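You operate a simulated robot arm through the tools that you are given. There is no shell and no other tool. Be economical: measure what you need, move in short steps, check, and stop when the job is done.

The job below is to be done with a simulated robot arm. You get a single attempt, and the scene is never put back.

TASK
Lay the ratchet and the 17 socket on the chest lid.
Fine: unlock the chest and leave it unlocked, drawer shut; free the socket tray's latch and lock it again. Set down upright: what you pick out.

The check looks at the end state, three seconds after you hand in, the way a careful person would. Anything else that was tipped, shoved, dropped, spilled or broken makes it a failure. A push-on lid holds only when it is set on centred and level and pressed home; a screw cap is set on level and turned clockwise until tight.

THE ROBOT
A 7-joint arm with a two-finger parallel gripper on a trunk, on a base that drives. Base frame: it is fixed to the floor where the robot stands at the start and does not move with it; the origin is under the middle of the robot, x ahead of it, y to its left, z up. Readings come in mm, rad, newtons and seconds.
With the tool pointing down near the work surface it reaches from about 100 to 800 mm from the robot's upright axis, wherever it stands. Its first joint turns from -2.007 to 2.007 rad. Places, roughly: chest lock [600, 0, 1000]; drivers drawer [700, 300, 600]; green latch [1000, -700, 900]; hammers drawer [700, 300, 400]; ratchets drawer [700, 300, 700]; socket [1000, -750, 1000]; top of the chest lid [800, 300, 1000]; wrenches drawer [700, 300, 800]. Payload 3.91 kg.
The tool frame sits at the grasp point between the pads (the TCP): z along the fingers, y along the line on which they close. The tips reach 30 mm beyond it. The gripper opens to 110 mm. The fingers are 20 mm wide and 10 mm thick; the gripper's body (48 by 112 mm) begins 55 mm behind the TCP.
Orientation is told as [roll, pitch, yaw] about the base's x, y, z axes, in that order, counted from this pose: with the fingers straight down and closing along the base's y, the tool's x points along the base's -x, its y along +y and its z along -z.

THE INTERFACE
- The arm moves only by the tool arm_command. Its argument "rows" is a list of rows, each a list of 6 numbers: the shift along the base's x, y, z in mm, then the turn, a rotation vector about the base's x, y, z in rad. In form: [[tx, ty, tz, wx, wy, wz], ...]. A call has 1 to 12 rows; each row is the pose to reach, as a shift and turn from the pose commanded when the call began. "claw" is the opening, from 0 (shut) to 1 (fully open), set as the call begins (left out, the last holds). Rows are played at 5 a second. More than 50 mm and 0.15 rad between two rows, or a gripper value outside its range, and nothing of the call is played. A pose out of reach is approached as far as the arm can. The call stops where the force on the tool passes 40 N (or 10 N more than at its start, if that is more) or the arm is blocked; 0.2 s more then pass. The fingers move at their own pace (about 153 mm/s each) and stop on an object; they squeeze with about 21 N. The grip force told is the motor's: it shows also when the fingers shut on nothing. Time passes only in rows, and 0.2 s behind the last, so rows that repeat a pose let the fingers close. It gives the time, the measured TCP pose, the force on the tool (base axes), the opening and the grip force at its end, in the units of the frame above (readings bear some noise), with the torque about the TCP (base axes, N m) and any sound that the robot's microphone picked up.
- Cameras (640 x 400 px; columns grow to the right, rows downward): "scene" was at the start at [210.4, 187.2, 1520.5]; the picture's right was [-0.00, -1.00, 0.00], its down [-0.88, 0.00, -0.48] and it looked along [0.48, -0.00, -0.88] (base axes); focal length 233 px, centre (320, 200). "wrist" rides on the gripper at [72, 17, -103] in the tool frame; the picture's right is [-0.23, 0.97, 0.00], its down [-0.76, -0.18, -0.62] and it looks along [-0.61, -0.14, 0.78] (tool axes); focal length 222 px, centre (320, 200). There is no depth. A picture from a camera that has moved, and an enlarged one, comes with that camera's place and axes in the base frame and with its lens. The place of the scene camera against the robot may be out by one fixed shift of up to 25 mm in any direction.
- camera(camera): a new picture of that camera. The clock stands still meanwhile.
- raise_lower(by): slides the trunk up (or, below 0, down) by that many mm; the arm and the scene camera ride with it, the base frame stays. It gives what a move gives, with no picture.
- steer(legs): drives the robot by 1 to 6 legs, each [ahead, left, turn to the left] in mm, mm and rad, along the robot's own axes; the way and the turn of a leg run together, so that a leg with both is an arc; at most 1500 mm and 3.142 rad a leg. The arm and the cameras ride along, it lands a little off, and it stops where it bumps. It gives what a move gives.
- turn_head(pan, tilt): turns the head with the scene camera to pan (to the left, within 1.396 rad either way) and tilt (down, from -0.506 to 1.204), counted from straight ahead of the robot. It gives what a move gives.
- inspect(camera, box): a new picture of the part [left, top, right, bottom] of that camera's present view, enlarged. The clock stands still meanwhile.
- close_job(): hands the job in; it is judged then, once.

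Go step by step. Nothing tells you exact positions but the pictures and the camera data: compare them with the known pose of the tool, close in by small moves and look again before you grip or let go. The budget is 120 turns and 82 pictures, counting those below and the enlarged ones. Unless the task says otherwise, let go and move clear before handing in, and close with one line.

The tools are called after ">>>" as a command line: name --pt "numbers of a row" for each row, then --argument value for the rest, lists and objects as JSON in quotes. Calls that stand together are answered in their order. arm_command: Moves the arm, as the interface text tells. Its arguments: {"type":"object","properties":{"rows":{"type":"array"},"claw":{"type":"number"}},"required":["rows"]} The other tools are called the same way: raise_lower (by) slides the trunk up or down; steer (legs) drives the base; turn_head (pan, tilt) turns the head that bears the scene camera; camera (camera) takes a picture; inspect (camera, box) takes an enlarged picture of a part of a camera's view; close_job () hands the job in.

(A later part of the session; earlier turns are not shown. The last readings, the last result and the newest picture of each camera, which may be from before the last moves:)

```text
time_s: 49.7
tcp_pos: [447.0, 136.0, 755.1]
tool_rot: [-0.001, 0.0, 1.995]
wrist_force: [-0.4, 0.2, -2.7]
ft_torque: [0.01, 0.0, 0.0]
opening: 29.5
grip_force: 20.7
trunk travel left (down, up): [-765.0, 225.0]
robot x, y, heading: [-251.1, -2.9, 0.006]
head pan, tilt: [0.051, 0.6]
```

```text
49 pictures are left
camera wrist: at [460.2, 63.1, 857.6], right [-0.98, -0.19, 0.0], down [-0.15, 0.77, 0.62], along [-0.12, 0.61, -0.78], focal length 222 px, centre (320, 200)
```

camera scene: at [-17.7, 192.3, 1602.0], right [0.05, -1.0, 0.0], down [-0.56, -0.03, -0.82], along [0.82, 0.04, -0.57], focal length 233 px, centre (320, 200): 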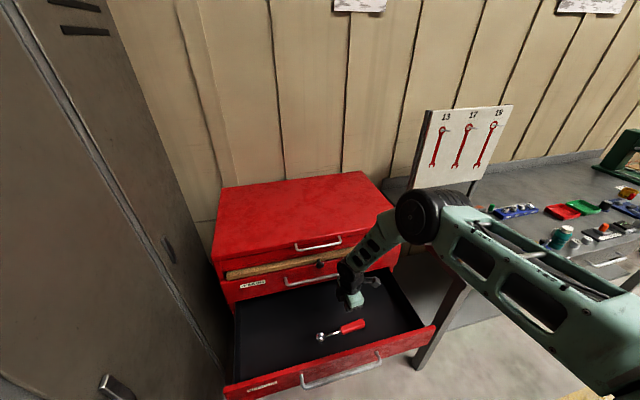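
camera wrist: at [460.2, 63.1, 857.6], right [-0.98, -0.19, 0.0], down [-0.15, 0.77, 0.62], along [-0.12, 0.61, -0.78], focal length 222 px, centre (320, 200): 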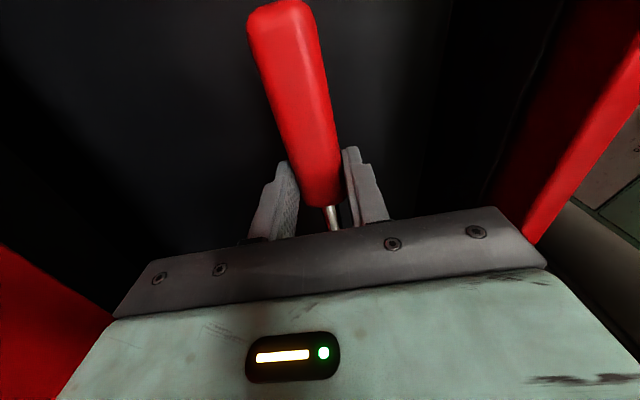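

The ratchet is held. I'll raise, then drive to the right of the open drawer and ahead so the lid comes within reach.

>>> raise_lower --by 225

>>> arm_command --pt "0 0 40 0 0 0" --pt "0 0 80 0 0 0" --pt "0 0 120 0 0 0" --pt "0 0 160 0 0 0"

>>> steer --legs '[[0, -200, 0], [310, 0, 0]]'

>>> turn_head --pan 0.1 --tilt 0.8

>>> camera --camera "scene"

>>> camera --camera "wrist"

```text
time_s: 52.1
tcp_pos: [446.1, 136.5, 980.1]
tool_rot: [-0.002, -0.001, 1.994]
wrist_force: [0.2, 0.9, -2.9]
ft_torque: [-0.03, 0.0, 0.0]
opening: 30.1
grip_force: 20.9
trunk travel left (down, up): [-990.0, 0.0]
robot x, y, heading: [-249.4, -2.7, -0.002]
head pan, tilt: [0.051, 0.6]
```

```text
time_s: 53.1
tcp_pos: [445.5, 135.9, 1139.6]
tool_rot: [0.0, -0.001, 1.991]
wrist_force: [-0.2, 0.7, -2.9]
ft_torque: [-0.03, 0.01, 0.02]
opening: 29.7
grip_force: 21.2
trunk travel left (down, up): [-990.0, 0.0]
robot x, y, heading: [-251.4, 1.2, 0.005]
head pan, tilt: [0.051, 0.6]
```

```text
time_s: 56.4
tcp_pos: [758.2, -63.7, 1139.1]
tool_rot: [-0.004, 0.0, 1.988]
wrist_force: [-0.2, 0.6, -1.8]
ft_torque: [-0.02, -0.03, -0.01]
opening: 29.8
grip_force: 20.5
trunk travel left (down, up): [-990.0, 0.0]
robot x, y, heading: [61.4, -193.3, -0.003]
head pan, tilt: [0.051, 0.6]
```

```text
time_s: 57.1
tcp_pos: [759.0, -63.0, 1139.1]
tool_rot: [-0.004, -0.001, 1.989]
wrist_force: [-0.2, 0.1, -2.7]
ft_torque: [0.0, 0.01, 0.03]
opening: 29.8
grip_force: 20.6
trunk travel left (down, up): [-990.0, 0.0]
robot x, y, heading: [62.0, -198.9, -0.004]
head pan, tilt: [0.099, 0.799]
```

```text
48 pictures are left
camera scene: at [287.4, -1.6, 1630.4], right [0.1, -1.0, 0.0], down [-0.71, -0.07, -0.7], along [0.69, 0.07, -0.72], focal length 233 px, centre (320, 200)
```

scene: 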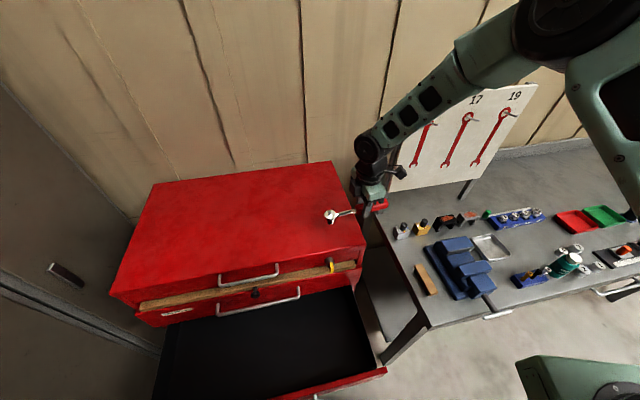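

```text
47 pictures are left
camera wrist: at [772.0, -137.2, 1242.7], right [-0.98, -0.19, 0.0], down [-0.15, 0.77, 0.62], along [-0.11, 0.61, -0.78], focal length 222 px, centre (320, 200)
```

wrist: 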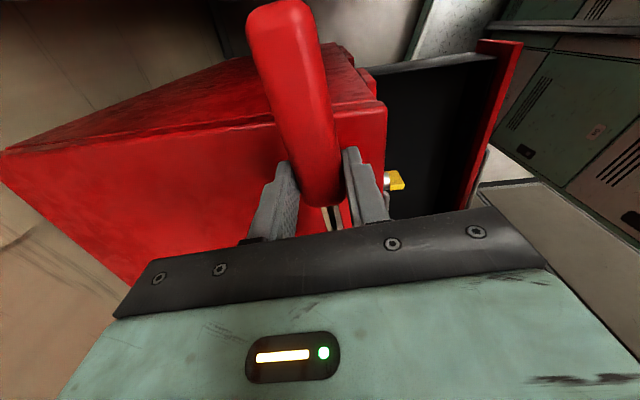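

The ratchet hangs at the lid's right edge; I'll move it left over the lid.

>>> arm_command --pt "0 45 0 0 0 0" --pt "0 90 0 0 0 0" --pt "-4 135 -20 0 0 0" --pt "-10 185 -40 0 0 0"

>>> camera --camera "scene"

>>> camera --camera "wrist"

```text
refused: row 4 steps farther than a row can; nothing moved
```

```text
46 pictures are left
camera scene: at [287.4, -1.6, 1630.4], right [0.1, -1.0, 0.0], down [-0.71, -0.07, -0.7], along [0.69, 0.07, -0.72], focal length 233 px, centre (320, 200)
```

scene: 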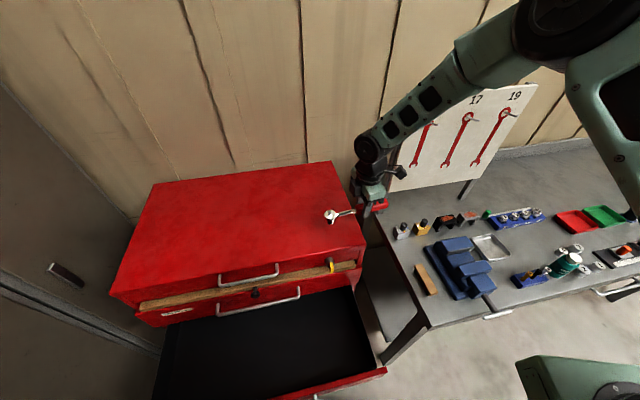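

```text
45 pictures are left
camera wrist: at [772.0, -137.2, 1242.7], right [-0.98, -0.19, 0.0], down [-0.15, 0.77, 0.62], along [-0.11, 0.61, -0.78], focal length 222 px, centre (320, 200)
```

wrist: 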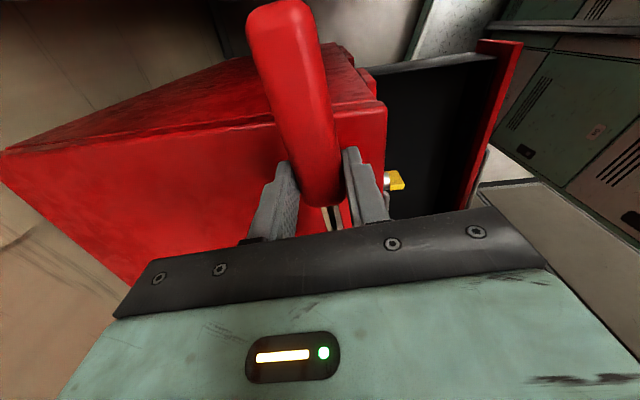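

>>> arm_command --pt "0 40 0 0 0 0" --pt "0 80 0 0 0 0" --pt "-4 120 -10 0 0 0" --pt "-8 155 -25 0 0 0" --pt "-10 185 -40 0 0 0"

>>> camera --camera "wrist"

>>> camera --camera "scene"

```text
time_s: 58.3
tcp_pos: [749.5, 121.2, 1100.5]
tool_rot: [-0.004, 0.0, 1.989]
wrist_force: [-0.1, -0.3, -2.4]
ft_torque: [0.02, 0.01, -0.02]
opening: 29.8
grip_force: 21.6
trunk travel left (down, up): [-990.0, 0.0]
robot x, y, heading: [62.9, -198.4, -0.008]
head pan, tilt: [0.099, 0.799]
```

```text
44 pictures are left
camera wrist: at [763.3, 47.2, 1203.5], right [-0.98, -0.19, 0.0], down [-0.15, 0.77, 0.62], along [-0.11, 0.61, -0.78], focal length 222 px, centre (320, 200)
```

wrist: 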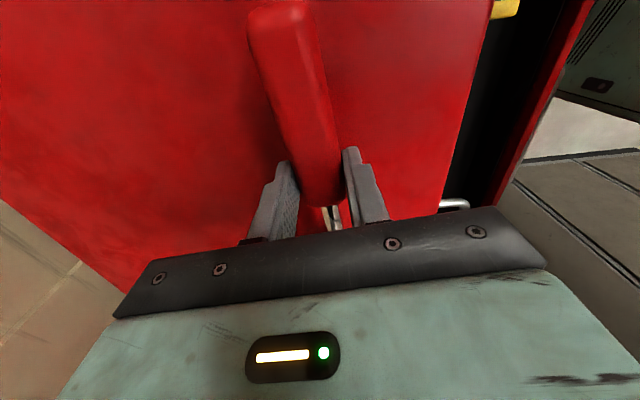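

```text
43 pictures are left
camera scene: at [287.3, -2.0, 1630.4], right [0.1, -1.0, 0.0], down [-0.71, -0.07, -0.7], along [0.69, 0.07, -0.72], focal length 233 px, centre (320, 200)
```

scene: 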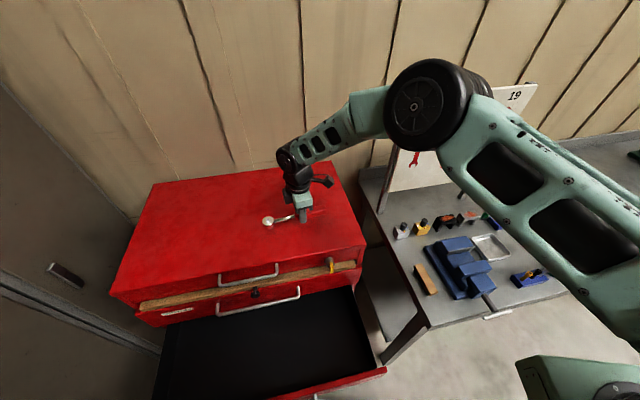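

It's above the lid with ample margin. Lowering until contact.

>>> arm_command --pt "0 0 -10 0 0 0" --pt "0 0 -20 0 0 0" --pt "0 0 -26 0 0 0" --pt "0 0 -32 0 0 0" --pt "0 0 -36 0 0 0" --pt "0 0 -40 0 0 0" --pt "0 0 -44 0 0 0" --pt "0 0 -48 0 0 0"

```text
time_s: 60.1
tcp_pos: [748.9, 120.9, 1059.3]
tool_rot: [-0.006, 0.002, 1.987]
wrist_force: [-8.9, -10.0, 21.5]
ft_torque: [-0.41, 0.76, 0.16]
opening: 29.9
grip_force: 20.9
trunk travel left (down, up): [-990.0, 0.0]
robot x, y, heading: [59.6, -195.9, -0.007]
head pan, tilt: [0.099, 0.799]
stopped in row 8: the force on the tool passed its limit (the readings are from after the stop); the commanded pose is now the measured one
```

>>> arm_command --pt "0 0 3 0 0 0"

>>> inspect --camera "scene" --box '[240, 160, 360, 240]'

>>> camera --camera "wrist"

```text
time_s: 60.5
tcp_pos: [748.8, 121.1, 1060.4]
tool_rot: [-0.006, 0.0, 1.987]
wrist_force: [-7.7, -5.3, 7.5]
ft_torque: [-0.23, 0.42, 0.04]
opening: 29.8
grip_force: 21.1
trunk travel left (down, up): [-990.0, 0.0]
robot x, y, heading: [61.9, -199.6, 0.002]
head pan, tilt: [0.099, 0.799]
```

```text
5.00 times, centred on (300, 200) of scene
camera zoom: at [286.4, -2.2, 1630.2], right [0.1, -1.0, 0.0], down [-0.71, -0.07, -0.7], along [0.69, 0.07, -0.72], focal length 1166 px, centre (420, 200)
```

zoom: 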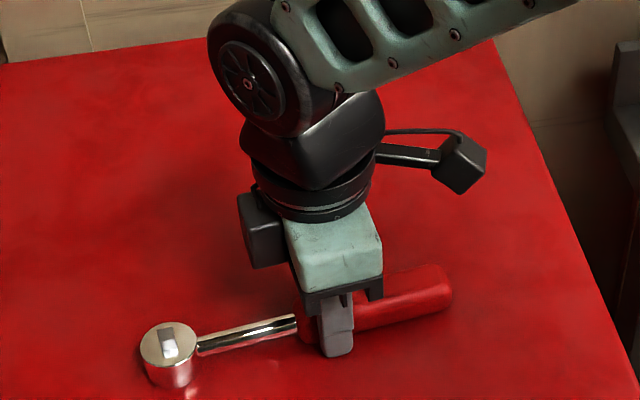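

```text
41 pictures are left
camera wrist: at [762.5, 48.3, 1162.7], right [-0.98, -0.19, -0.01], down [-0.15, 0.77, 0.62], along [-0.11, 0.61, -0.78], focal length 222 px, centre (320, 200)
```

wrist: 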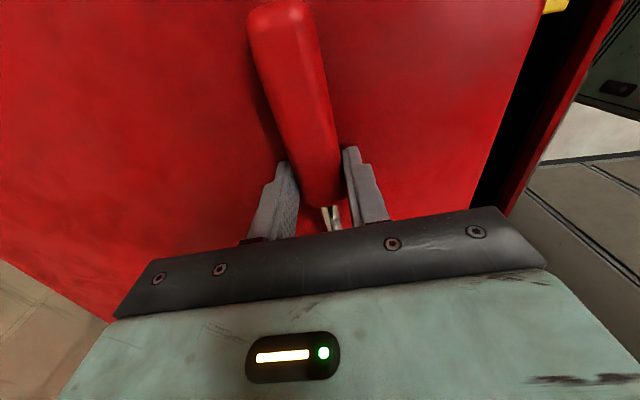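

It rests on the lid. I'll let go and rise straight up.

>>> arm_command --pt "0 0 0 0 0 0" --pt "0 0 0 0 0 0" --pt "0 0 20 0 0 0" --pt "0 0 60 0 0 0" --pt "0 0 100 0 0 0" --claw 0.5

>>> arm_command --pt "0 -45 0 0 0 0" --pt "0 -90 0 0 0 0" --pt "0 -135 0 0 0 0" --pt "0 -180 0 0 0 0" --pt "0 -225 0 0 0 0"

>>> camera --camera "scene"

```text
time_s: 61.7
tcp_pos: [751.8, 124.8, 1159.9]
tool_rot: [-0.006, 0.001, 1.988]
wrist_force: [0.1, 0.1, 0.1]
ft_torque: [0.02, 0.01, 0.03]
opening: 54.9
grip_force: 0.0
trunk travel left (down, up): [-990.0, 0.0]
robot x, y, heading: [58.6, -200.8, -0.002]
head pan, tilt: [0.099, 0.799]
```

```text
time_s: 62.9
tcp_pos: [748.9, -103.7, 1157.9]
tool_rot: [-0.007, -0.001, 1.989]
wrist_force: [0.0, 0.3, 1.1]
ft_torque: [-0.06, -0.02, 0.0]
opening: 54.9
grip_force: 0.0
trunk travel left (down, up): [-990.0, 0.0]
robot x, y, heading: [60.8, -192.5, 0.002]
head pan, tilt: [0.099, 0.799]
```

```text
40 pictures are left
camera scene: at [287.2, -1.0, 1630.2], right [0.1, -1.0, 0.0], down [-0.71, -0.07, -0.7], along [0.69, 0.07, -0.72], focal length 233 px, centre (320, 200)
```

scene: 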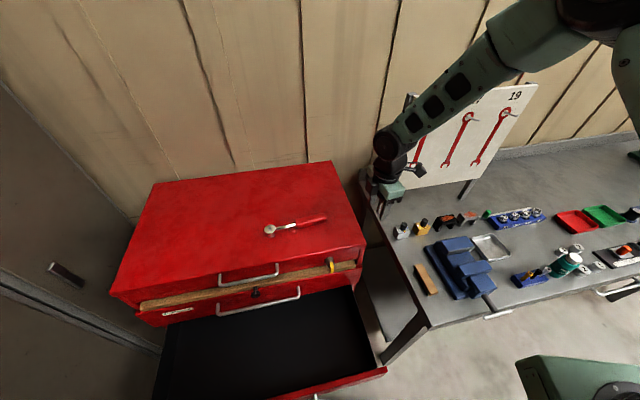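

The ratchet lies well on the lid. Now I'll drive back and reorient the tool to shut the drawer by its handle.

>>> steer --legs '[[-310, 0, 0], [0, 200, 0]]'

>>> arm_command --pt "-20 0 -20 0 0 -0.1" --pt "-40 0 -40 0.0448 -0.1354 -0.1" --pt "-60 0 -60 0.0896 -0.2708 -0.1" --pt "-80 0 -75 0.1344 -0.406 -0.1" --pt "-100 0 -90 0.179 -0.5416 -0.1" --claw 0.4

```text
time_s: 66.2
tcp_pos: [437.8, 98.8, 1157.8]
tool_rot: [-0.007, -0.001, 1.988]
wrist_force: [0.3, -0.2, -0.1]
ft_torque: [0.01, 0.04, -0.01]
opening: 54.7
grip_force: 0.0
trunk travel left (down, up): [-990.0, 0.0]
robot x, y, heading: [-247.8, 8.6, -0.001]
head pan, tilt: [0.099, 0.799]
```

```text
time_s: 67.4
tcp_pos: [336.2, 99.0, 1067.8]
tool_rot: [-0.578, 0.025, 1.876]
wrist_force: [0.1, 0.3, 1.9]
ft_torque: [0.0, 0.01, -0.01]
opening: 44.1
grip_force: 0.0
trunk travel left (down, up): [-990.0, 0.0]
robot x, y, heading: [-250.8, 5.2, -0.001]
head pan, tilt: [0.099, 0.799]
```

>>> arm_command --pt "-30 0 0 0.042 -0.1355 0" --pt "-60 0 0 0.084 -0.271 0" --pt "-85 2 0 0.126 -0.4065 0" --pt "-110 4 0 0.168 -0.542 0" --pt "-130 5 0 0.21 -0.6775 0" --pt "-150 5 0 0.252 -0.813 0" --pt "-155 5 0 0.305 -0.946 0"

>>> raise_lower --by -332

>>> camera --camera "wrist"

```text
time_s: 69.0
tcp_pos: [182.3, 104.0, 1068.5]
tool_rot: [-1.573, 0.011, 1.858]
wrist_force: [0.1, -0.6, -0.6]
ft_torque: [-0.01, -0.02, -0.02]
opening: 44.2
grip_force: 0.0
trunk travel left (down, up): [-990.0, 0.0]
robot x, y, heading: [-248.7, 6.6, 0.003]
head pan, tilt: [0.099, 0.799]
```

```text
time_s: 72.2
tcp_pos: [183.0, 103.5, 736.8]
tool_rot: [-1.571, 0.008, 1.858]
wrist_force: [0.4, -0.8, 0.7]
ft_torque: [-0.02, 0.02, 0.01]
opening: 44.1
grip_force: 0.2
trunk travel left (down, up): [-658.0, 332.0]
robot x, y, heading: [-249.5, 7.6, -0.003]
head pan, tilt: [0.099, 0.799]
```

```text
39 pictures are left
camera wrist: at [103.5, 4.8, 719.7], right [-0.06, 0.21, -0.98], down [-0.81, 0.55, 0.17], along [0.58, 0.81, 0.14], focal length 222 px, centre (320, 200)
```

wrist: 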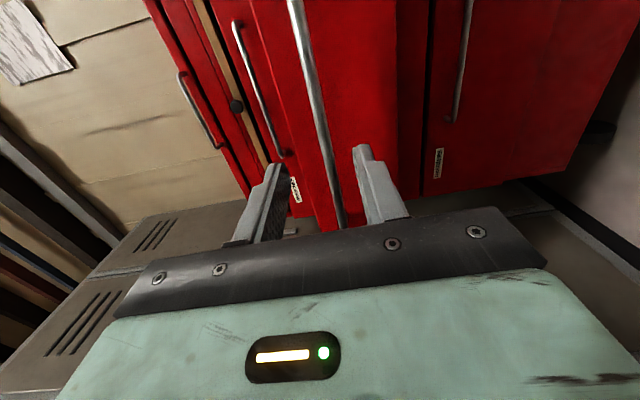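

The handle is between the fingers. Advance, grip and push the drawer shut.

>>> arm_command --pt "28 9 -2 0 0 0.03" --pt "56 19 -2 0 0 0.03" --pt "82 28 -2 0 0 0.03"

>>> arm_command --pt "0 0 0 0 0 0" --pt "0 0 0 0 0 0" --pt "0 0 0 0 0 0" --claw 0

>>> arm_command --pt "28 9 0 0 0 0" --pt "56 18 0 0 0 0" --pt "84 27.5 0 0 0 0" --pt "112 36.5 0 0 0 0" --pt "140 46 0 0 0 0" --pt "168 55 0 0 0 0" --pt "196 64 0 0 0 0" --pt "224 73 0 0 0 0" --pt "245 80 0 0 0 0"

```text
time_s: 73.0
tcp_pos: [262.9, 132.8, 734.0]
tool_rot: [-1.569, 0.009, 1.887]
wrist_force: [0.5, 0.7, 0.3]
ft_torque: [0.01, -0.03, 0.02]
opening: 43.8
grip_force: 0.1
trunk travel left (down, up): [-658.0, 332.0]
robot x, y, heading: [-249.4, 6.1, 0.004]
head pan, tilt: [0.099, 0.799]
```

```text
time_s: 73.8
tcp_pos: [264.3, 132.0, 735.8]
tool_rot: [-1.572, 0.008, 1.887]
wrist_force: [0.3, -0.4, 11.1]
ft_torque: [0.66, -0.02, 0.06]
opening: 11.9
grip_force: 45.6
trunk travel left (down, up): [-658.0, 332.0]
robot x, y, heading: [-246.2, 1.6, 0.005]
head pan, tilt: [0.099, 0.799]
```

```text
time_s: 75.8
tcp_pos: [509.5, 213.5, 734.8]
tool_rot: [-1.573, 0.008, 1.89]
wrist_force: [-7.1, 21.6, 6.7]
ft_torque: [0.62, 0.08, -0.04]
opening: 11.7
grip_force: 45.0
trunk travel left (down, up): [-658.0, 332.0]
robot x, y, heading: [-247.2, 2.3, -0.002]
head pan, tilt: [0.099, 0.799]
```

>>> arm_command --pt "8 3.5 0 0 0 0" --pt "14 6 0 0 0 0" --pt "18 7 0 0 0 0" --pt "21 8 0 0 0 0"

>>> camera --camera "scene"

```text
time_s: 76.9
tcp_pos: [529.0, 218.6, 734.6]
tool_rot: [-1.572, 0.009, 1.886]
wrist_force: [-18.1, -6.0, 12.2]
ft_torque: [0.56, -0.09, -0.04]
opening: 11.7
grip_force: 45.3
trunk travel left (down, up): [-658.0, 332.0]
robot x, y, heading: [-250.6, 6.2, -0.001]
head pan, tilt: [0.099, 0.799]
stopped in row 4: the force on the tool passed its limit (the readings are from after the stop); the commanded pose is now the measured one
```

```text
38 pictures are left
camera scene: at [-25.4, 199.9, 1298.6], right [0.1, -1.0, 0.0], down [-0.71, -0.07, -0.7], along [0.69, 0.07, -0.72], focal length 233 px, centre (320, 200)
```

scene: 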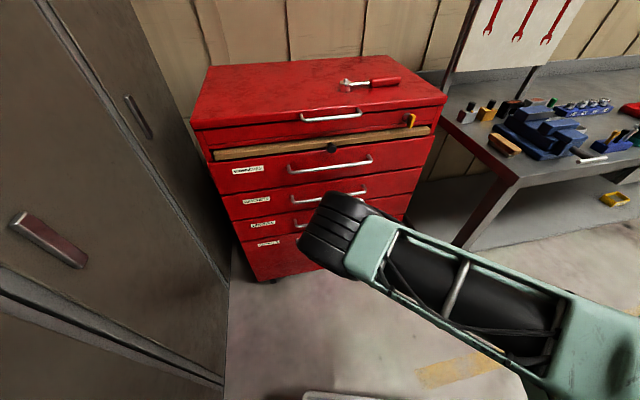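

The drawer is shut and the ratchet lies on the lid. I'll release, back off, raise, point the tool down and drive toward the bench's socket tray.

>>> arm_command --pt "0 0 0 0 0 0" --pt "0 0 0 0 0 0" --pt "-28 -9.4 0 0 0 0" --pt "-75 -25 0 0 0 0" --pt "-122 -40 0 0 0 0" --pt "-169 -56 0 0 0 0" --pt "-216 -72 0 0 0 0" --claw 0.4

>>> raise_lower --by 332

>>> arm_command --pt "-20 -10 10 -0.0448 0.1354 0" --pt "-20 -20 20 -0.0896 0.2708 0" --pt "-20 -30 30 -0.1344 0.406 0" --pt "-20 -50 40 -0.179 0.5416 0" --pt "-20 -70 40 -0.224 0.677 0" --pt "-20 -90 40 -0.269 0.8124 0" --pt "-20 -110 40 -0.3136 0.948 0" --pt "-20 -130 40 -0.3584 1.083 0" --pt "-20 -150 40 -0.403 1.2186 0" --pt "-10 -170 40 -0.448 1.354 0" --pt "0 -190 40 -0.493 1.489 0"

>>> steer --legs '[[0, 0, 0.274], [0, -1122, 0], [150, 0, 0]]'

>>> turn_head --pan -0.25 --tilt 0.9

>>> camera --camera "scene"

```text
time_s: 78.5
tcp_pos: [315.0, 145.1, 733.3]
tool_rot: [-1.57, 0.009, 1.887]
wrist_force: [-0.4, 0.8, -0.4]
ft_torque: [-0.02, -0.02, -0.02]
opening: 43.9
grip_force: 0.1
trunk travel left (down, up): [-658.0, 332.0]
robot x, y, heading: [-244.5, 1.8, -0.001]
head pan, tilt: [0.099, 0.799]
```

```text
time_s: 81.8
tcp_pos: [314.0, 145.6, 1065.4]
tool_rot: [-1.567, 0.011, 1.887]
wrist_force: [-0.5, 0.4, -0.1]
ft_torque: [-0.02, 0.0, -0.01]
opening: 44.2
grip_force: 0.2
trunk travel left (down, up): [-990.0, 0.0]
robot x, y, heading: [-248.8, 5.7, -0.001]
head pan, tilt: [0.099, 0.799]
```

```text
time_s: 84.2
tcp_pos: [316.2, -45.8, 1105.8]
tool_rot: [0.0, 0.005, 1.903]
wrist_force: [-0.7, 0.4, 0.6]
ft_torque: [-0.05, -0.04, 0.02]
opening: 43.9
grip_force: 0.1
trunk travel left (down, up): [-990.0, 0.0]
robot x, y, heading: [-247.7, 3.4, 0.004]
head pan, tilt: [0.099, 0.799]
```

```text
time_s: 91.8
tcp_pos: [761.1, -930.7, 1106.1]
tool_rot: [0.0, 0.003, 2.18]
wrist_force: [-0.8, 0.7, 1.1]
ft_torque: [0.0, 0.0, 0.03]
opening: 43.9
grip_force: 0.1
trunk travel left (down, up): [-990.0, 0.0]
robot x, y, heading: [200.8, -1037.6, 0.274]
head pan, tilt: [0.099, 0.799]
```

```text
time_s: 92.6
tcp_pos: [760.8, -930.4, 1107.1]
tool_rot: [0.0, 0.004, 2.177]
wrist_force: [0.0, 0.1, -0.3]
ft_torque: [-0.02, 0.01, 0.0]
opening: 44.1
grip_force: 0.0
trunk travel left (down, up): [-990.0, 0.0]
robot x, y, heading: [202.1, -1034.8, 0.275]
head pan, tilt: [-0.25, 0.901]
```

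```text
37 pictures are left
camera scene: at [362.6, -814.6, 1622.4], right [0.03, -1.0, 0.0], down [-0.78, -0.02, -0.62], along [0.62, 0.02, -0.78], focal length 233 px, centre (320, 200)
```

scene: 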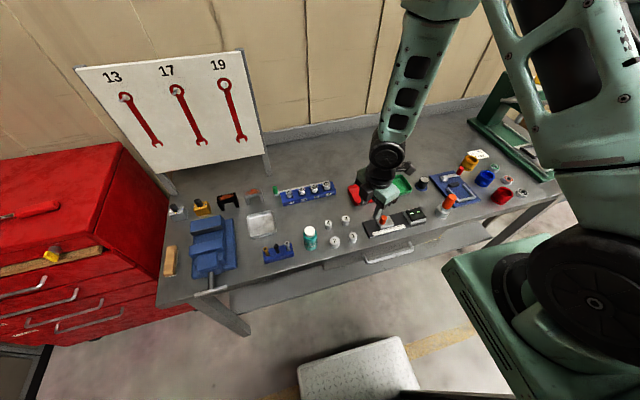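

The tray is near (993,-740). I'll drive a little closer and look at it with the wrist camera.

>>> steer --legs '[[95, 70, 0]]'

>>> camera --camera "wrist"

>>> inspect --camera "scene" --box '[240, 130, 420, 250]'

```text
time_s: 93.9
tcp_pos: [831.8, -838.0, 1105.7]
tool_rot: [0.0, 0.005, 2.177]
wrist_force: [-0.4, 0.4, 0.3]
ft_torque: [0.04, 0.01, -0.02]
opening: 44.0
grip_force: 0.1
trunk travel left (down, up): [-990.0, 0.0]
robot x, y, heading: [276.1, -946.3, 0.28]
head pan, tilt: [-0.25, 0.901]
```

```text
36 pictures are left
camera wrist: at [859.4, -907.3, 1209.3], right [-0.93, -0.37, 0.0], down [-0.29, 0.73, 0.62], along [-0.23, 0.58, -0.78], focal length 222 px, centre (320, 200)
```

wrist: 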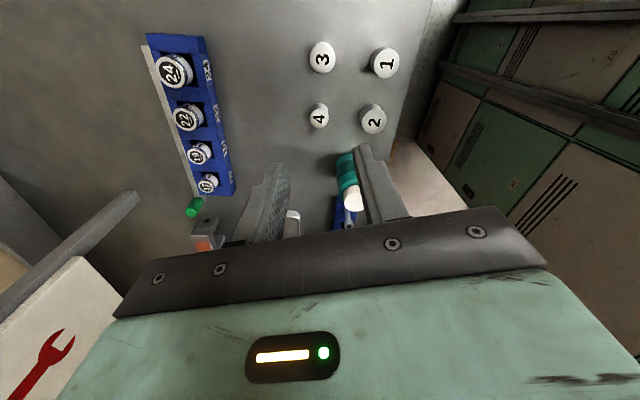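

```text
3.33 times, centred on (330, 190) of scene
camera zoom: at [434.7, -722.8, 1622.5], right [0.03, -1.0, 0.0], down [-0.78, -0.02, -0.62], along [0.62, 0.02, -0.78], focal length 778 px, centre (287, 233)
```

zoom: 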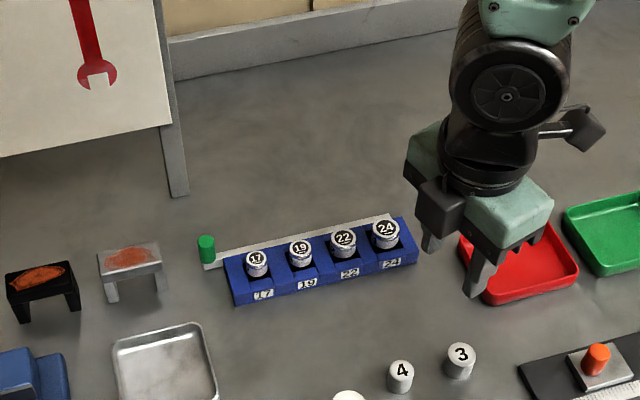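

The latch has a green knob on the end of a bar behind the sockets. I'll bring the wrist camera near to see how it works.

>>> arm_command --pt "25 25 -15 0 0 -0.11" --pt "50 50 -30 0 0 -0.22" --pt "80 80 -50 0 0 -0.33" --pt "107 107 -70 0 0 -0.33" --pt "133 133 -94 0 0 -0.33"

>>> camera --camera "wrist"

```text
time_s: 95.1
tcp_pos: [966.2, -704.8, 1011.1]
tool_rot: [-0.001, 0.004, 1.847]
wrist_force: [-1.0, 0.3, 0.2]
ft_torque: [0.03, -0.01, 0.0]
opening: 44.3
grip_force: 0.1
trunk travel left (down, up): [-990.0, 0.0]
robot x, y, heading: [276.9, -946.3, 0.272]
head pan, tilt: [-0.25, 0.901]
```

```text
34 pictures are left
camera wrist: at [967.9, -778.4, 1114.7], right [-1.0, -0.05, 0.0], down [-0.04, 0.78, 0.62], along [-0.03, 0.62, -0.78], focal length 222 px, centre (320, 200)
```

wrist: 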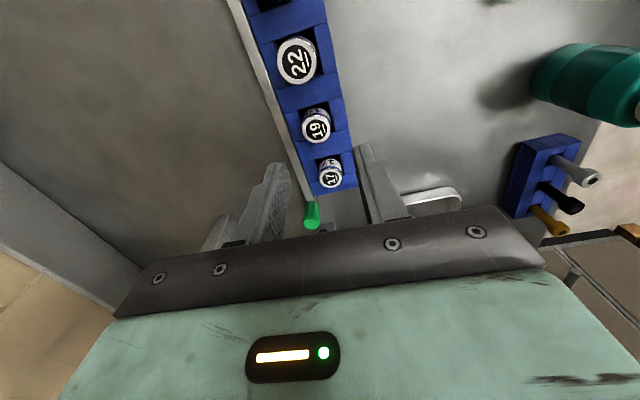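

>>> inspect --camera "wrist" --box '[220, 90, 400, 235]'

>>> inspect --camera "scene" --box '[280, 165, 370, 225]'

```text
2.76 times, centred on (310, 162) of wrist
camera zoom: at [967.9, -778.4, 1114.7], right [-1.0, -0.05, 0.0], down [-0.04, 0.78, 0.62], along [-0.03, 0.62, -0.78], focal length 613 px, centre (348, 303)
```

zoom: 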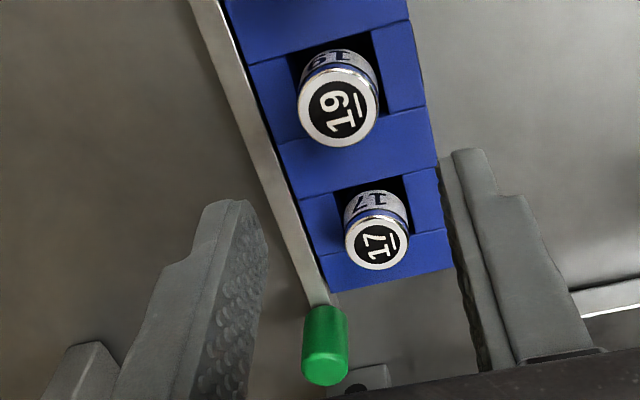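

```text
6.67 times, centred on (325, 195) of scene
camera zoom: at [434.6, -722.9, 1622.6], right [0.03, -1.0, 0.0], down [-0.78, -0.02, -0.62], along [0.62, 0.02, -0.78], focal length 1555 px, centre (287, 233)
```

zoom: 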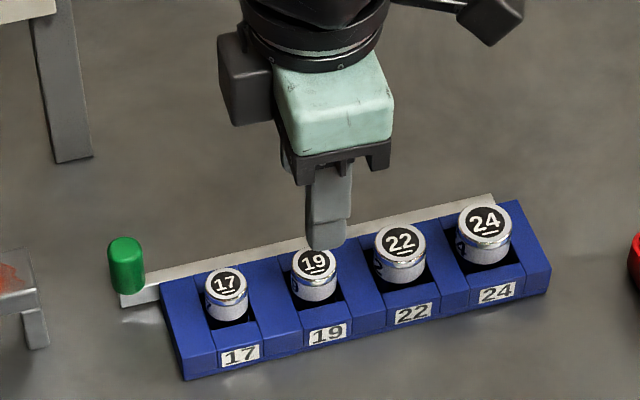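

Knob top sits near (970,-602,935), socket 17's top near (952,-655,925). I'll move above the knob, narrow the opening, and look.

>>> arm_command --pt "1 35 0 0 0 0" --pt "3 70 0 0 0 0" --pt "4 103 -10 0 0 0" --pt "4 103 -35 0 0 0" --claw 0.32

>>> inspect --camera "wrist" --box '[200, 60, 440, 240]'

>>> inspect --camera "scene" --box '[260, 155, 350, 225]'

```text
time_s: 96.1
tcp_pos: [970.4, -602.7, 976.0]
tool_rot: [0.0, 0.003, 1.848]
wrist_force: [-0.1, 0.1, -0.8]
ft_torque: [0.0, 0.0, -0.04]
opening: 35.3
grip_force: 0.1
trunk travel left (down, up): [-990.0, 0.0]
robot x, y, heading: [277.0, -944.0, 0.28]
head pan, tilt: [-0.25, 0.901]
```

```text
2.22 times, centred on (320, 150) of wrist
camera zoom: at [973.4, -676.1, 1079.3], right [-1.0, -0.05, 0.0], down [-0.04, 0.78, 0.62], along [-0.03, 0.62, -0.78], focal length 494 px, centre (320, 311)
```

zoom: 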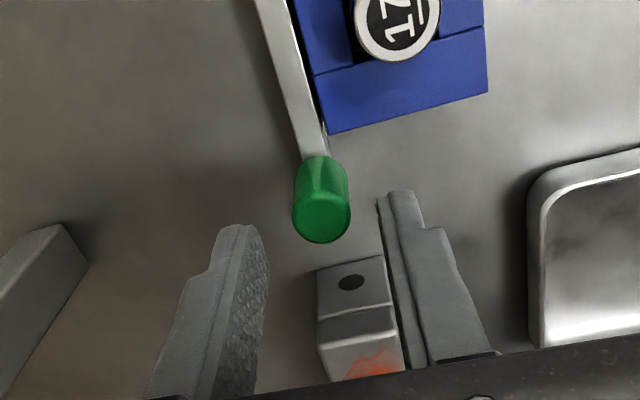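

```text
5.71 times, centred on (305, 190) of scene
camera zoom: at [434.7, -722.5, 1622.5], right [0.03, -1.0, 0.0], down [-0.78, -0.02, -0.62], along [0.62, 0.02, -0.78], focal length 1333 px, centre (406, 257)
```

zoom: 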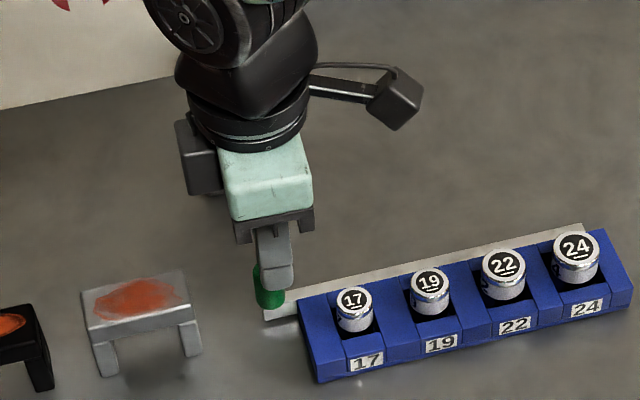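

Aligned with the knob. Lowering so the pads straddle it, then closing.

>>> arm_command --pt "0 2 -15 0 0 0" --pt "0 2 -27 0 0 0" --pt "0 2 -35 0 0 0"

>>> arm_command --pt "0 0 0 0 0 0" --pt "0 0 0 0 0 0" --pt "0 0 0 0 0 0" --claw 0

>>> inspect --camera "wrist" --box '[200, 60, 440, 240]'

```text
time_s: 96.9
tcp_pos: [971.1, -599.1, 940.9]
tool_rot: [-0.001, 0.004, 1.847]
wrist_force: [-0.1, -0.1, -0.2]
ft_torque: [0.02, 0.0, 0.04]
opening: 35.3
grip_force: 0.1
trunk travel left (down, up): [-990.0, 0.0]
robot x, y, heading: [276.7, -941.3, 0.28]
head pan, tilt: [-0.25, 0.901]
```

```text
time_s: 97.7
tcp_pos: [969.6, -599.7, 939.7]
tool_rot: [0.0, 0.004, 1.845]
wrist_force: [0.8, 1.0, -3.9]
ft_torque: [0.14, -0.55, -0.03]
opening: 18.6
grip_force: 45.5
trunk travel left (down, up): [-990.0, 0.0]
robot x, y, heading: [276.4, -944.1, 0.28]
head pan, tilt: [-0.25, 0.901]
```

```text
2.22 times, centred on (320, 150) of wrist
camera zoom: at [973.1, -673.8, 1044.0], right [-1.0, -0.05, 0.0], down [-0.04, 0.78, 0.62], along [-0.03, 0.62, -0.78], focal length 494 px, centre (320, 311)
```

zoom: 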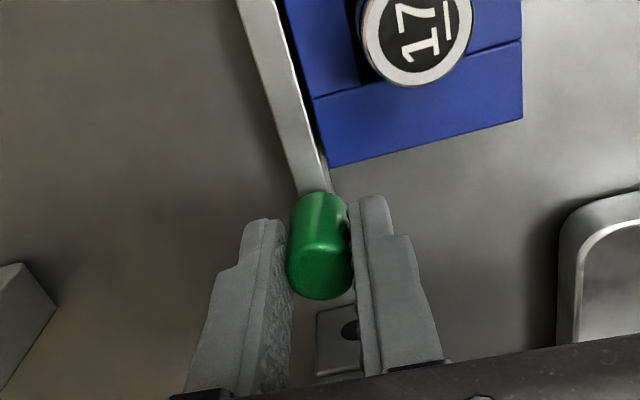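

Knob gripped. I'll test a small slide to the left along the bar.

>>> arm_command --pt "-1 3.9 0 0 0 0" --pt "-2 7.7 0 0 0 0"

```text
time_s: 98.3
tcp_pos: [968.9, -591.8, 941.2]
tool_rot: [0.0, 0.005, 1.848]
wrist_force: [0.4, 0.0, -4.5]
ft_torque: [0.12, -0.59, -0.03]
opening: 18.7
grip_force: 45.0
trunk travel left (down, up): [-990.0, 0.0]
robot x, y, heading: [274.3, -941.2, 0.28]
head pan, tilt: [-0.25, 0.901]
```

It slides with little force. I'll check whether the bar moved relative to the tray.

>>> arm_command --pt "-2 7.7 0 0 0 0" --pt "-3 11.6 0 0 0 0"

>>> inspect --camera "scene" --box '[260, 155, 350, 225]'

>>> inspect --camera "wrist" --box '[200, 60, 440, 240]'

```text
time_s: 98.9
tcp_pos: [963.7, -579.8, 941.5]
tool_rot: [0.003, 0.004, 1.847]
wrist_force: [-7.7, -1.7, -6.4]
ft_torque: [0.28, -0.34, 0.0]
opening: 18.8
grip_force: 44.7
trunk travel left (down, up): [-990.0, 0.0]
robot x, y, heading: [272.2, -943.3, 0.282]
head pan, tilt: [-0.25, 0.901]
```

```text
5.71 times, centred on (305, 190) of scene
camera zoom: at [434.7, -722.5, 1622.4], right [0.03, -1.0, 0.0], down [-0.78, -0.02, -0.62], along [0.62, 0.02, -0.78], focal length 1333 px, centre (406, 257)
```

zoom: 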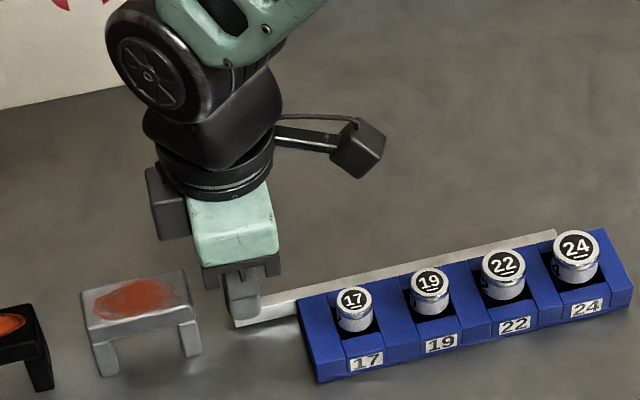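

```text
2.22 times, centred on (320, 150) of wrist
camera zoom: at [967.2, -654.3, 1044.1], right [-1.0, -0.05, 0.0], down [-0.04, 0.78, 0.62], along [-0.03, 0.62, -0.79], focal length 494 px, centre (320, 311)
```

zoom: 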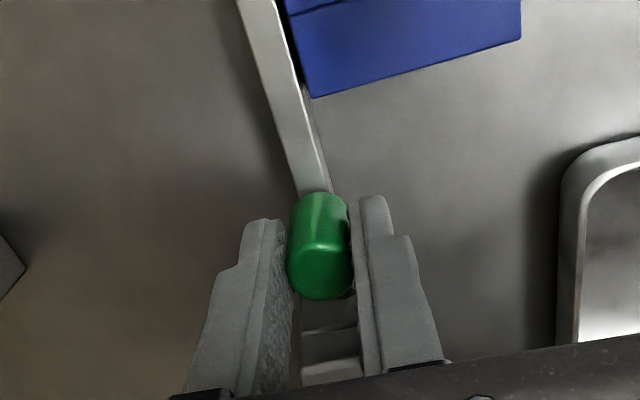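

The bar slides left out by about 20 mm and the tray stays put. I'll feel for the stop a little further, following the bar's direction.

>>> arm_command --pt "-1.8 3 0 0 0 0" --pt "-2.6 6 0 0 0 0" --pt "-3.3 8 0 0 0 0"

>>> inspect --camera "scene" --box '[260, 155, 350, 225]'

```text
time_s: 99.7
tcp_pos: [961.2, -574.8, 942.3]
tool_rot: [0.004, 0.004, 1.846]
wrist_force: [-4.9, -8.1, -11.9]
ft_torque: [0.83, -0.24, -0.02]
opening: 19.0
grip_force: 44.7
trunk travel left (down, up): [-990.0, 0.0]
robot x, y, heading: [276.0, -942.3, 0.278]
head pan, tilt: [-0.25, 0.901]
```

```text
5.71 times, centred on (305, 190) of scene
camera zoom: at [435.4, -722.8, 1622.4], right [0.03, -1.0, 0.0], down [-0.78, -0.02, -0.62], along [0.62, 0.02, -0.78], focal length 1333 px, centre (406, 257)
```

zoom: 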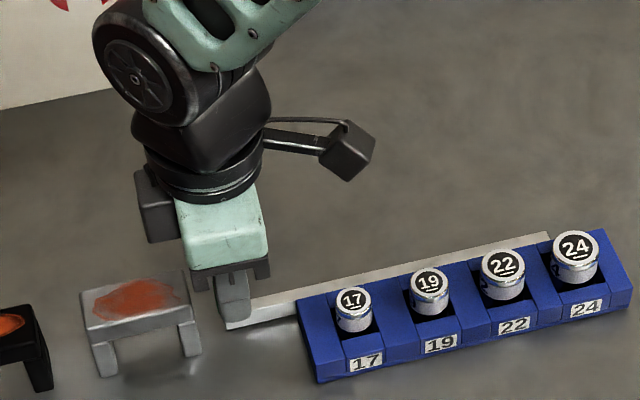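

A stop is felt at about 25 mm travel, so the latch is free. I'll let go and move up over socket 17.

>>> arm_command --pt "0.5 -2 0 0 0 0" --pt "0.5 -2 0 0 0 0" --claw 0.32

>>> arm_command --pt "0 0 25 0 0 0" --pt "0 0 50 0 0 0" --pt "-3 -25 60 0 0 0" --pt "-6 -55 60 0 0 0" --pt "-9 -80 50 0 0 0" --claw 0.4

>>> inspect --camera "wrist" --box '[200, 60, 440, 240]'

>>> inspect --camera "scene" --box '[260, 155, 350, 225]'

```text
time_s: 100.3
tcp_pos: [962.9, -573.3, 941.3]
tool_rot: [0.0, 0.003, 1.845]
wrist_force: [-0.8, -0.1, -0.3]
ft_torque: [0.01, -0.01, 0.0]
opening: 35.0
grip_force: 0.0
trunk travel left (down, up): [-990.0, 0.0]
robot x, y, heading: [277.0, -943.0, 0.276]
head pan, tilt: [-0.25, 0.901]
```

```text
time_s: 101.5
tcp_pos: [953.7, -656.0, 991.8]
tool_rot: [0.001, 0.005, 1.85]
wrist_force: [-0.6, 0.5, 0.1]
ft_torque: [-0.03, -0.03, -0.01]
opening: 44.1
grip_force: 0.0
trunk travel left (down, up): [-990.0, 0.0]
robot x, y, heading: [275.0, -943.9, 0.275]
head pan, tilt: [-0.25, 0.901]
```

```text
2.22 times, centred on (320, 150) of wrist
camera zoom: at [955.8, -729.5, 1094.5], right [-1.0, -0.05, 0.0], down [-0.04, 0.78, 0.62], along [-0.03, 0.62, -0.78], focal length 494 px, centre (320, 311)
```

zoom: 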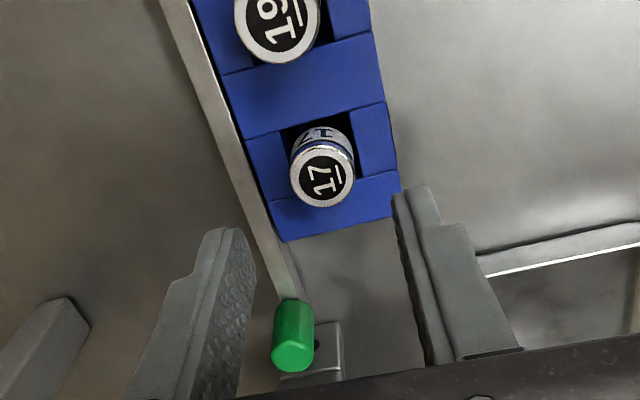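

```text
5.71 times, centred on (305, 190) of scene
camera zoom: at [434.7, -722.2, 1622.4], right [0.03, -1.0, 0.0], down [-0.78, -0.02, -0.62], along [0.62, 0.02, -0.78], focal length 1333 px, centre (406, 257)
```

zoom: 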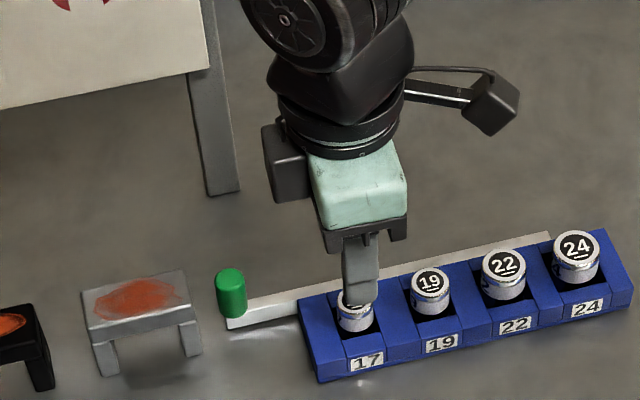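

Socket 17's centre is at (951,-656), top near 925. I'll narrow to 33 mm and lower to just above the tray rim.

>>> arm_command --pt "-2 0 -20 0 0 0" --pt "-2 0 -38 0 0 0" --pt "-2 0 -48 0 0 0" --pt "-2 0 -54 0 0 0" --claw 0.32

>>> inspect --camera "wrist" --box '[200, 60, 440, 240]'

>>> inspect --camera "scene" --box '[290, 175, 350, 225]'

```text
time_s: 102.5
tcp_pos: [951.8, -653.5, 937.7]
tool_rot: [0.0, 0.003, 1.848]
wrist_force: [-0.6, 0.9, -0.3]
ft_torque: [0.01, 0.0, 0.0]
opening: 35.2
grip_force: 0.1
trunk travel left (down, up): [-990.0, 0.0]
robot x, y, heading: [273.2, -942.5, 0.276]
head pan, tilt: [-0.25, 0.901]
```

```text
2.22 times, centred on (320, 150) of wrist
camera zoom: at [954.2, -728.6, 1040.8], right [-1.0, -0.05, 0.0], down [-0.04, 0.78, 0.62], along [-0.03, 0.62, -0.78], focal length 494 px, centre (320, 311)
```

zoom: 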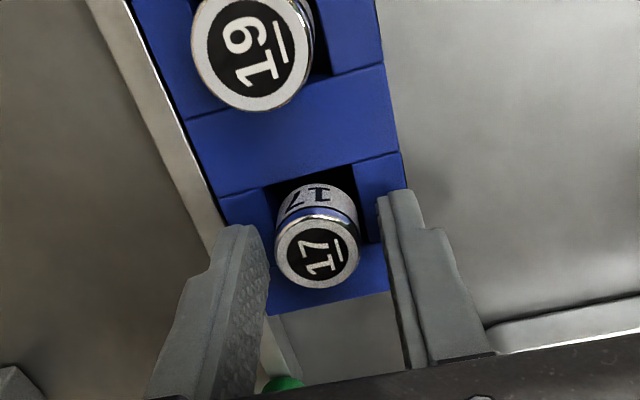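

```text
8.00 times, centred on (320, 200) of scene
camera zoom: at [435.0, -722.5, 1622.4], right [0.03, -1.0, 0.0], down [-0.78, -0.02, -0.62], along [0.62, 0.02, -0.78], focal length 1866 px, centre (320, 200)
```

zoom: 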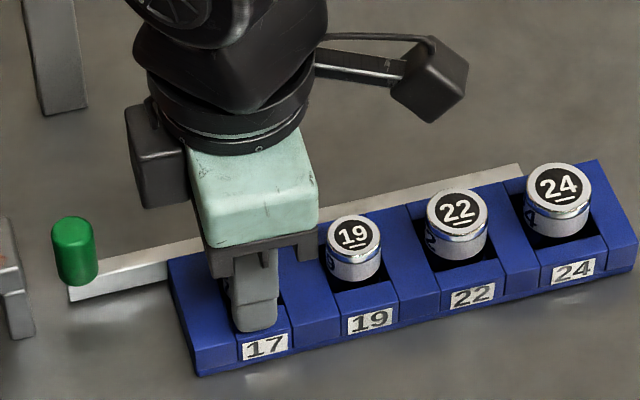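

Good alignment. Shift 3 mm and feel downward for the tray rim.

>>> arm_command --pt "0 -2 0 0 0 0" --pt "0 -2 -3 0 0 0" --pt "0 -2 -5 0 0 0" --pt "0 -2 -7 0 0 0"

>>> arm_command --pt "0 0 0 0 0 0" --pt "0 0 0 0 0 0" --pt "0 0 0 0 0 0" --claw 0

```text
time_s: 103.5
tcp_pos: [952.4, -657.0, 933.7]
tool_rot: [-0.003, 0.002, 1.846]
wrist_force: [-2.7, -2.5, 28.4]
ft_torque: [-0.04, 0.69, 0.07]
opening: 36.5
grip_force: 1.6
trunk travel left (down, up): [-990.0, 0.0]
robot x, y, heading: [278.5, -943.1, 0.277]
head pan, tilt: [-0.25, 0.901]
```

```text
time_s: 104.1
tcp_pos: [952.7, -655.6, 933.7]
tool_rot: [-0.001, 0.0, 1.849]
wrist_force: [-8.4, -6.2, 22.4]
ft_torque: [-0.1, 0.66, 0.13]
opening: 22.6
grip_force: 20.7
trunk travel left (down, up): [-990.0, 0.0]
robot x, y, heading: [275.7, -939.2, 0.28]
head pan, tilt: [-0.25, 0.901]
stopped in row 3: the force on the tool passed its limit (the readings are from after the stop); the commanded pose is now the measured one
```

The socket is gripped at 22.6 mm. Lifting gently and watching the force.

>>> arm_command --pt "0 0 3 0 0 0" --pt "0 0 8 0 0 0" --pt "0 0 14 0 0 0"

>>> inspect --camera "wrist" --box '[200, 60, 440, 240]'

```text
time_s: 104.9
tcp_pos: [953.3, -655.7, 946.1]
tool_rot: [-0.002, 0.004, 1.847]
wrist_force: [-1.4, 1.0, -0.5]
ft_torque: [-0.01, 0.01, 0.0]
opening: 22.4
grip_force: 20.6
trunk travel left (down, up): [-990.0, 0.0]
robot x, y, heading: [276.4, -943.2, 0.279]
head pan, tilt: [-0.25, 0.901]
```

```text
2.22 times, centred on (320, 150) of wrist
camera zoom: at [955.5, -730.0, 1049.7], right [-1.0, -0.05, 0.0], down [-0.04, 0.78, 0.62], along [-0.03, 0.62, -0.78], focal length 494 px, centre (320, 311)
```

zoom: 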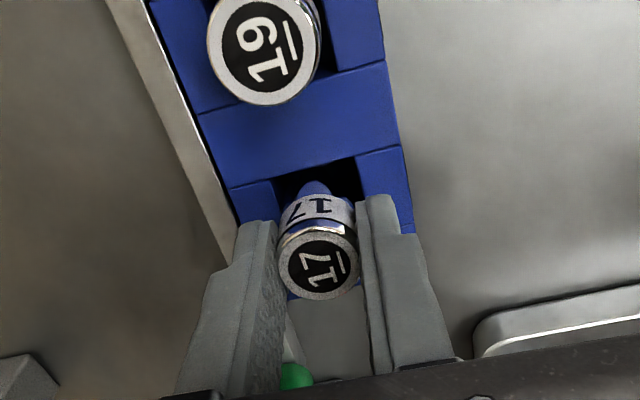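

The socket is in hand. I'll lift high and retract, then drive back to the chest.

>>> arm_command --pt "0 0 25 0 0 0" --pt "0 0 60 0 0 0" --pt "0 0 105 0 0 0" --pt "0 0 150 0 0 0" --pt "0 0 195 0 0 0" --pt "-35 -10 215 0 0 0" --pt "-75 -20 215 0 0 0" --pt "-115 -30 215 0 0 0" --pt "-150 -40 215 0 0 0"

>>> steer --legs '[[-200, 0, 0], [0, 0, -0.278], [0, 800, 0]]'

>>> turn_head --pan 0.1 --tilt 0.8

>>> camera --camera "scene"

```text
time_s: 106.9
tcp_pos: [802.4, -697.0, 1161.8]
tool_rot: [-0.001, -0.001, 1.847]
wrist_force: [0.6, 0.1, -0.7]
ft_torque: [0.0, 0.01, 0.01]
opening: 22.6
grip_force: 21.4
trunk travel left (down, up): [-990.0, 0.0]
robot x, y, heading: [274.1, -939.3, 0.278]
head pan, tilt: [-0.25, 0.901]
```

```text
time_s: 113.3
tcp_pos: [650.5, -79.7, 1162.1]
tool_rot: [-0.002, 0.002, 1.59]
wrist_force: [0.3, 0.2, -1.2]
ft_torque: [0.01, 0.02, 0.0]
opening: 23.1
grip_force: 21.2
trunk travel left (down, up): [-990.0, 0.0]
robot x, y, heading: [79.0, -187.3, 0.019]
head pan, tilt: [-0.25, 0.901]
```

```text
time_s: 114.2
tcp_pos: [650.5, -80.4, 1162.9]
tool_rot: [-0.003, 0.001, 1.591]
wrist_force: [0.0, -0.5, -0.5]
ft_torque: [-0.03, 0.03, 0.02]
opening: 23.0
grip_force: 21.1
trunk travel left (down, up): [-990.0, 0.0]
robot x, y, heading: [77.6, -186.4, 0.016]
head pan, tilt: [0.099, 0.799]
```

```text
20 pictures are left
camera scene: at [300.1, 13.6, 1630.3], right [0.12, -0.99, 0.0], down [-0.71, -0.08, -0.7], along [0.69, 0.08, -0.72], focal length 233 px, centre (320, 200)
```

scene: 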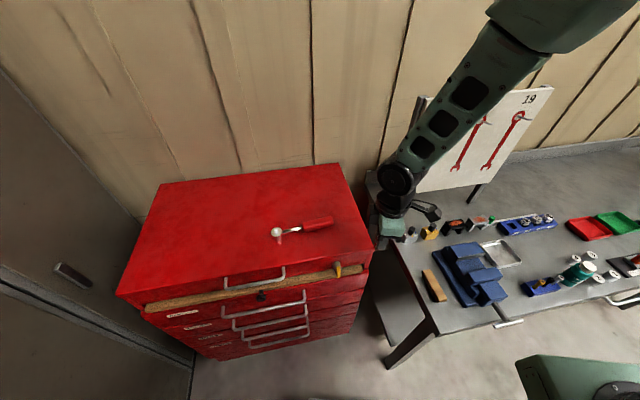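

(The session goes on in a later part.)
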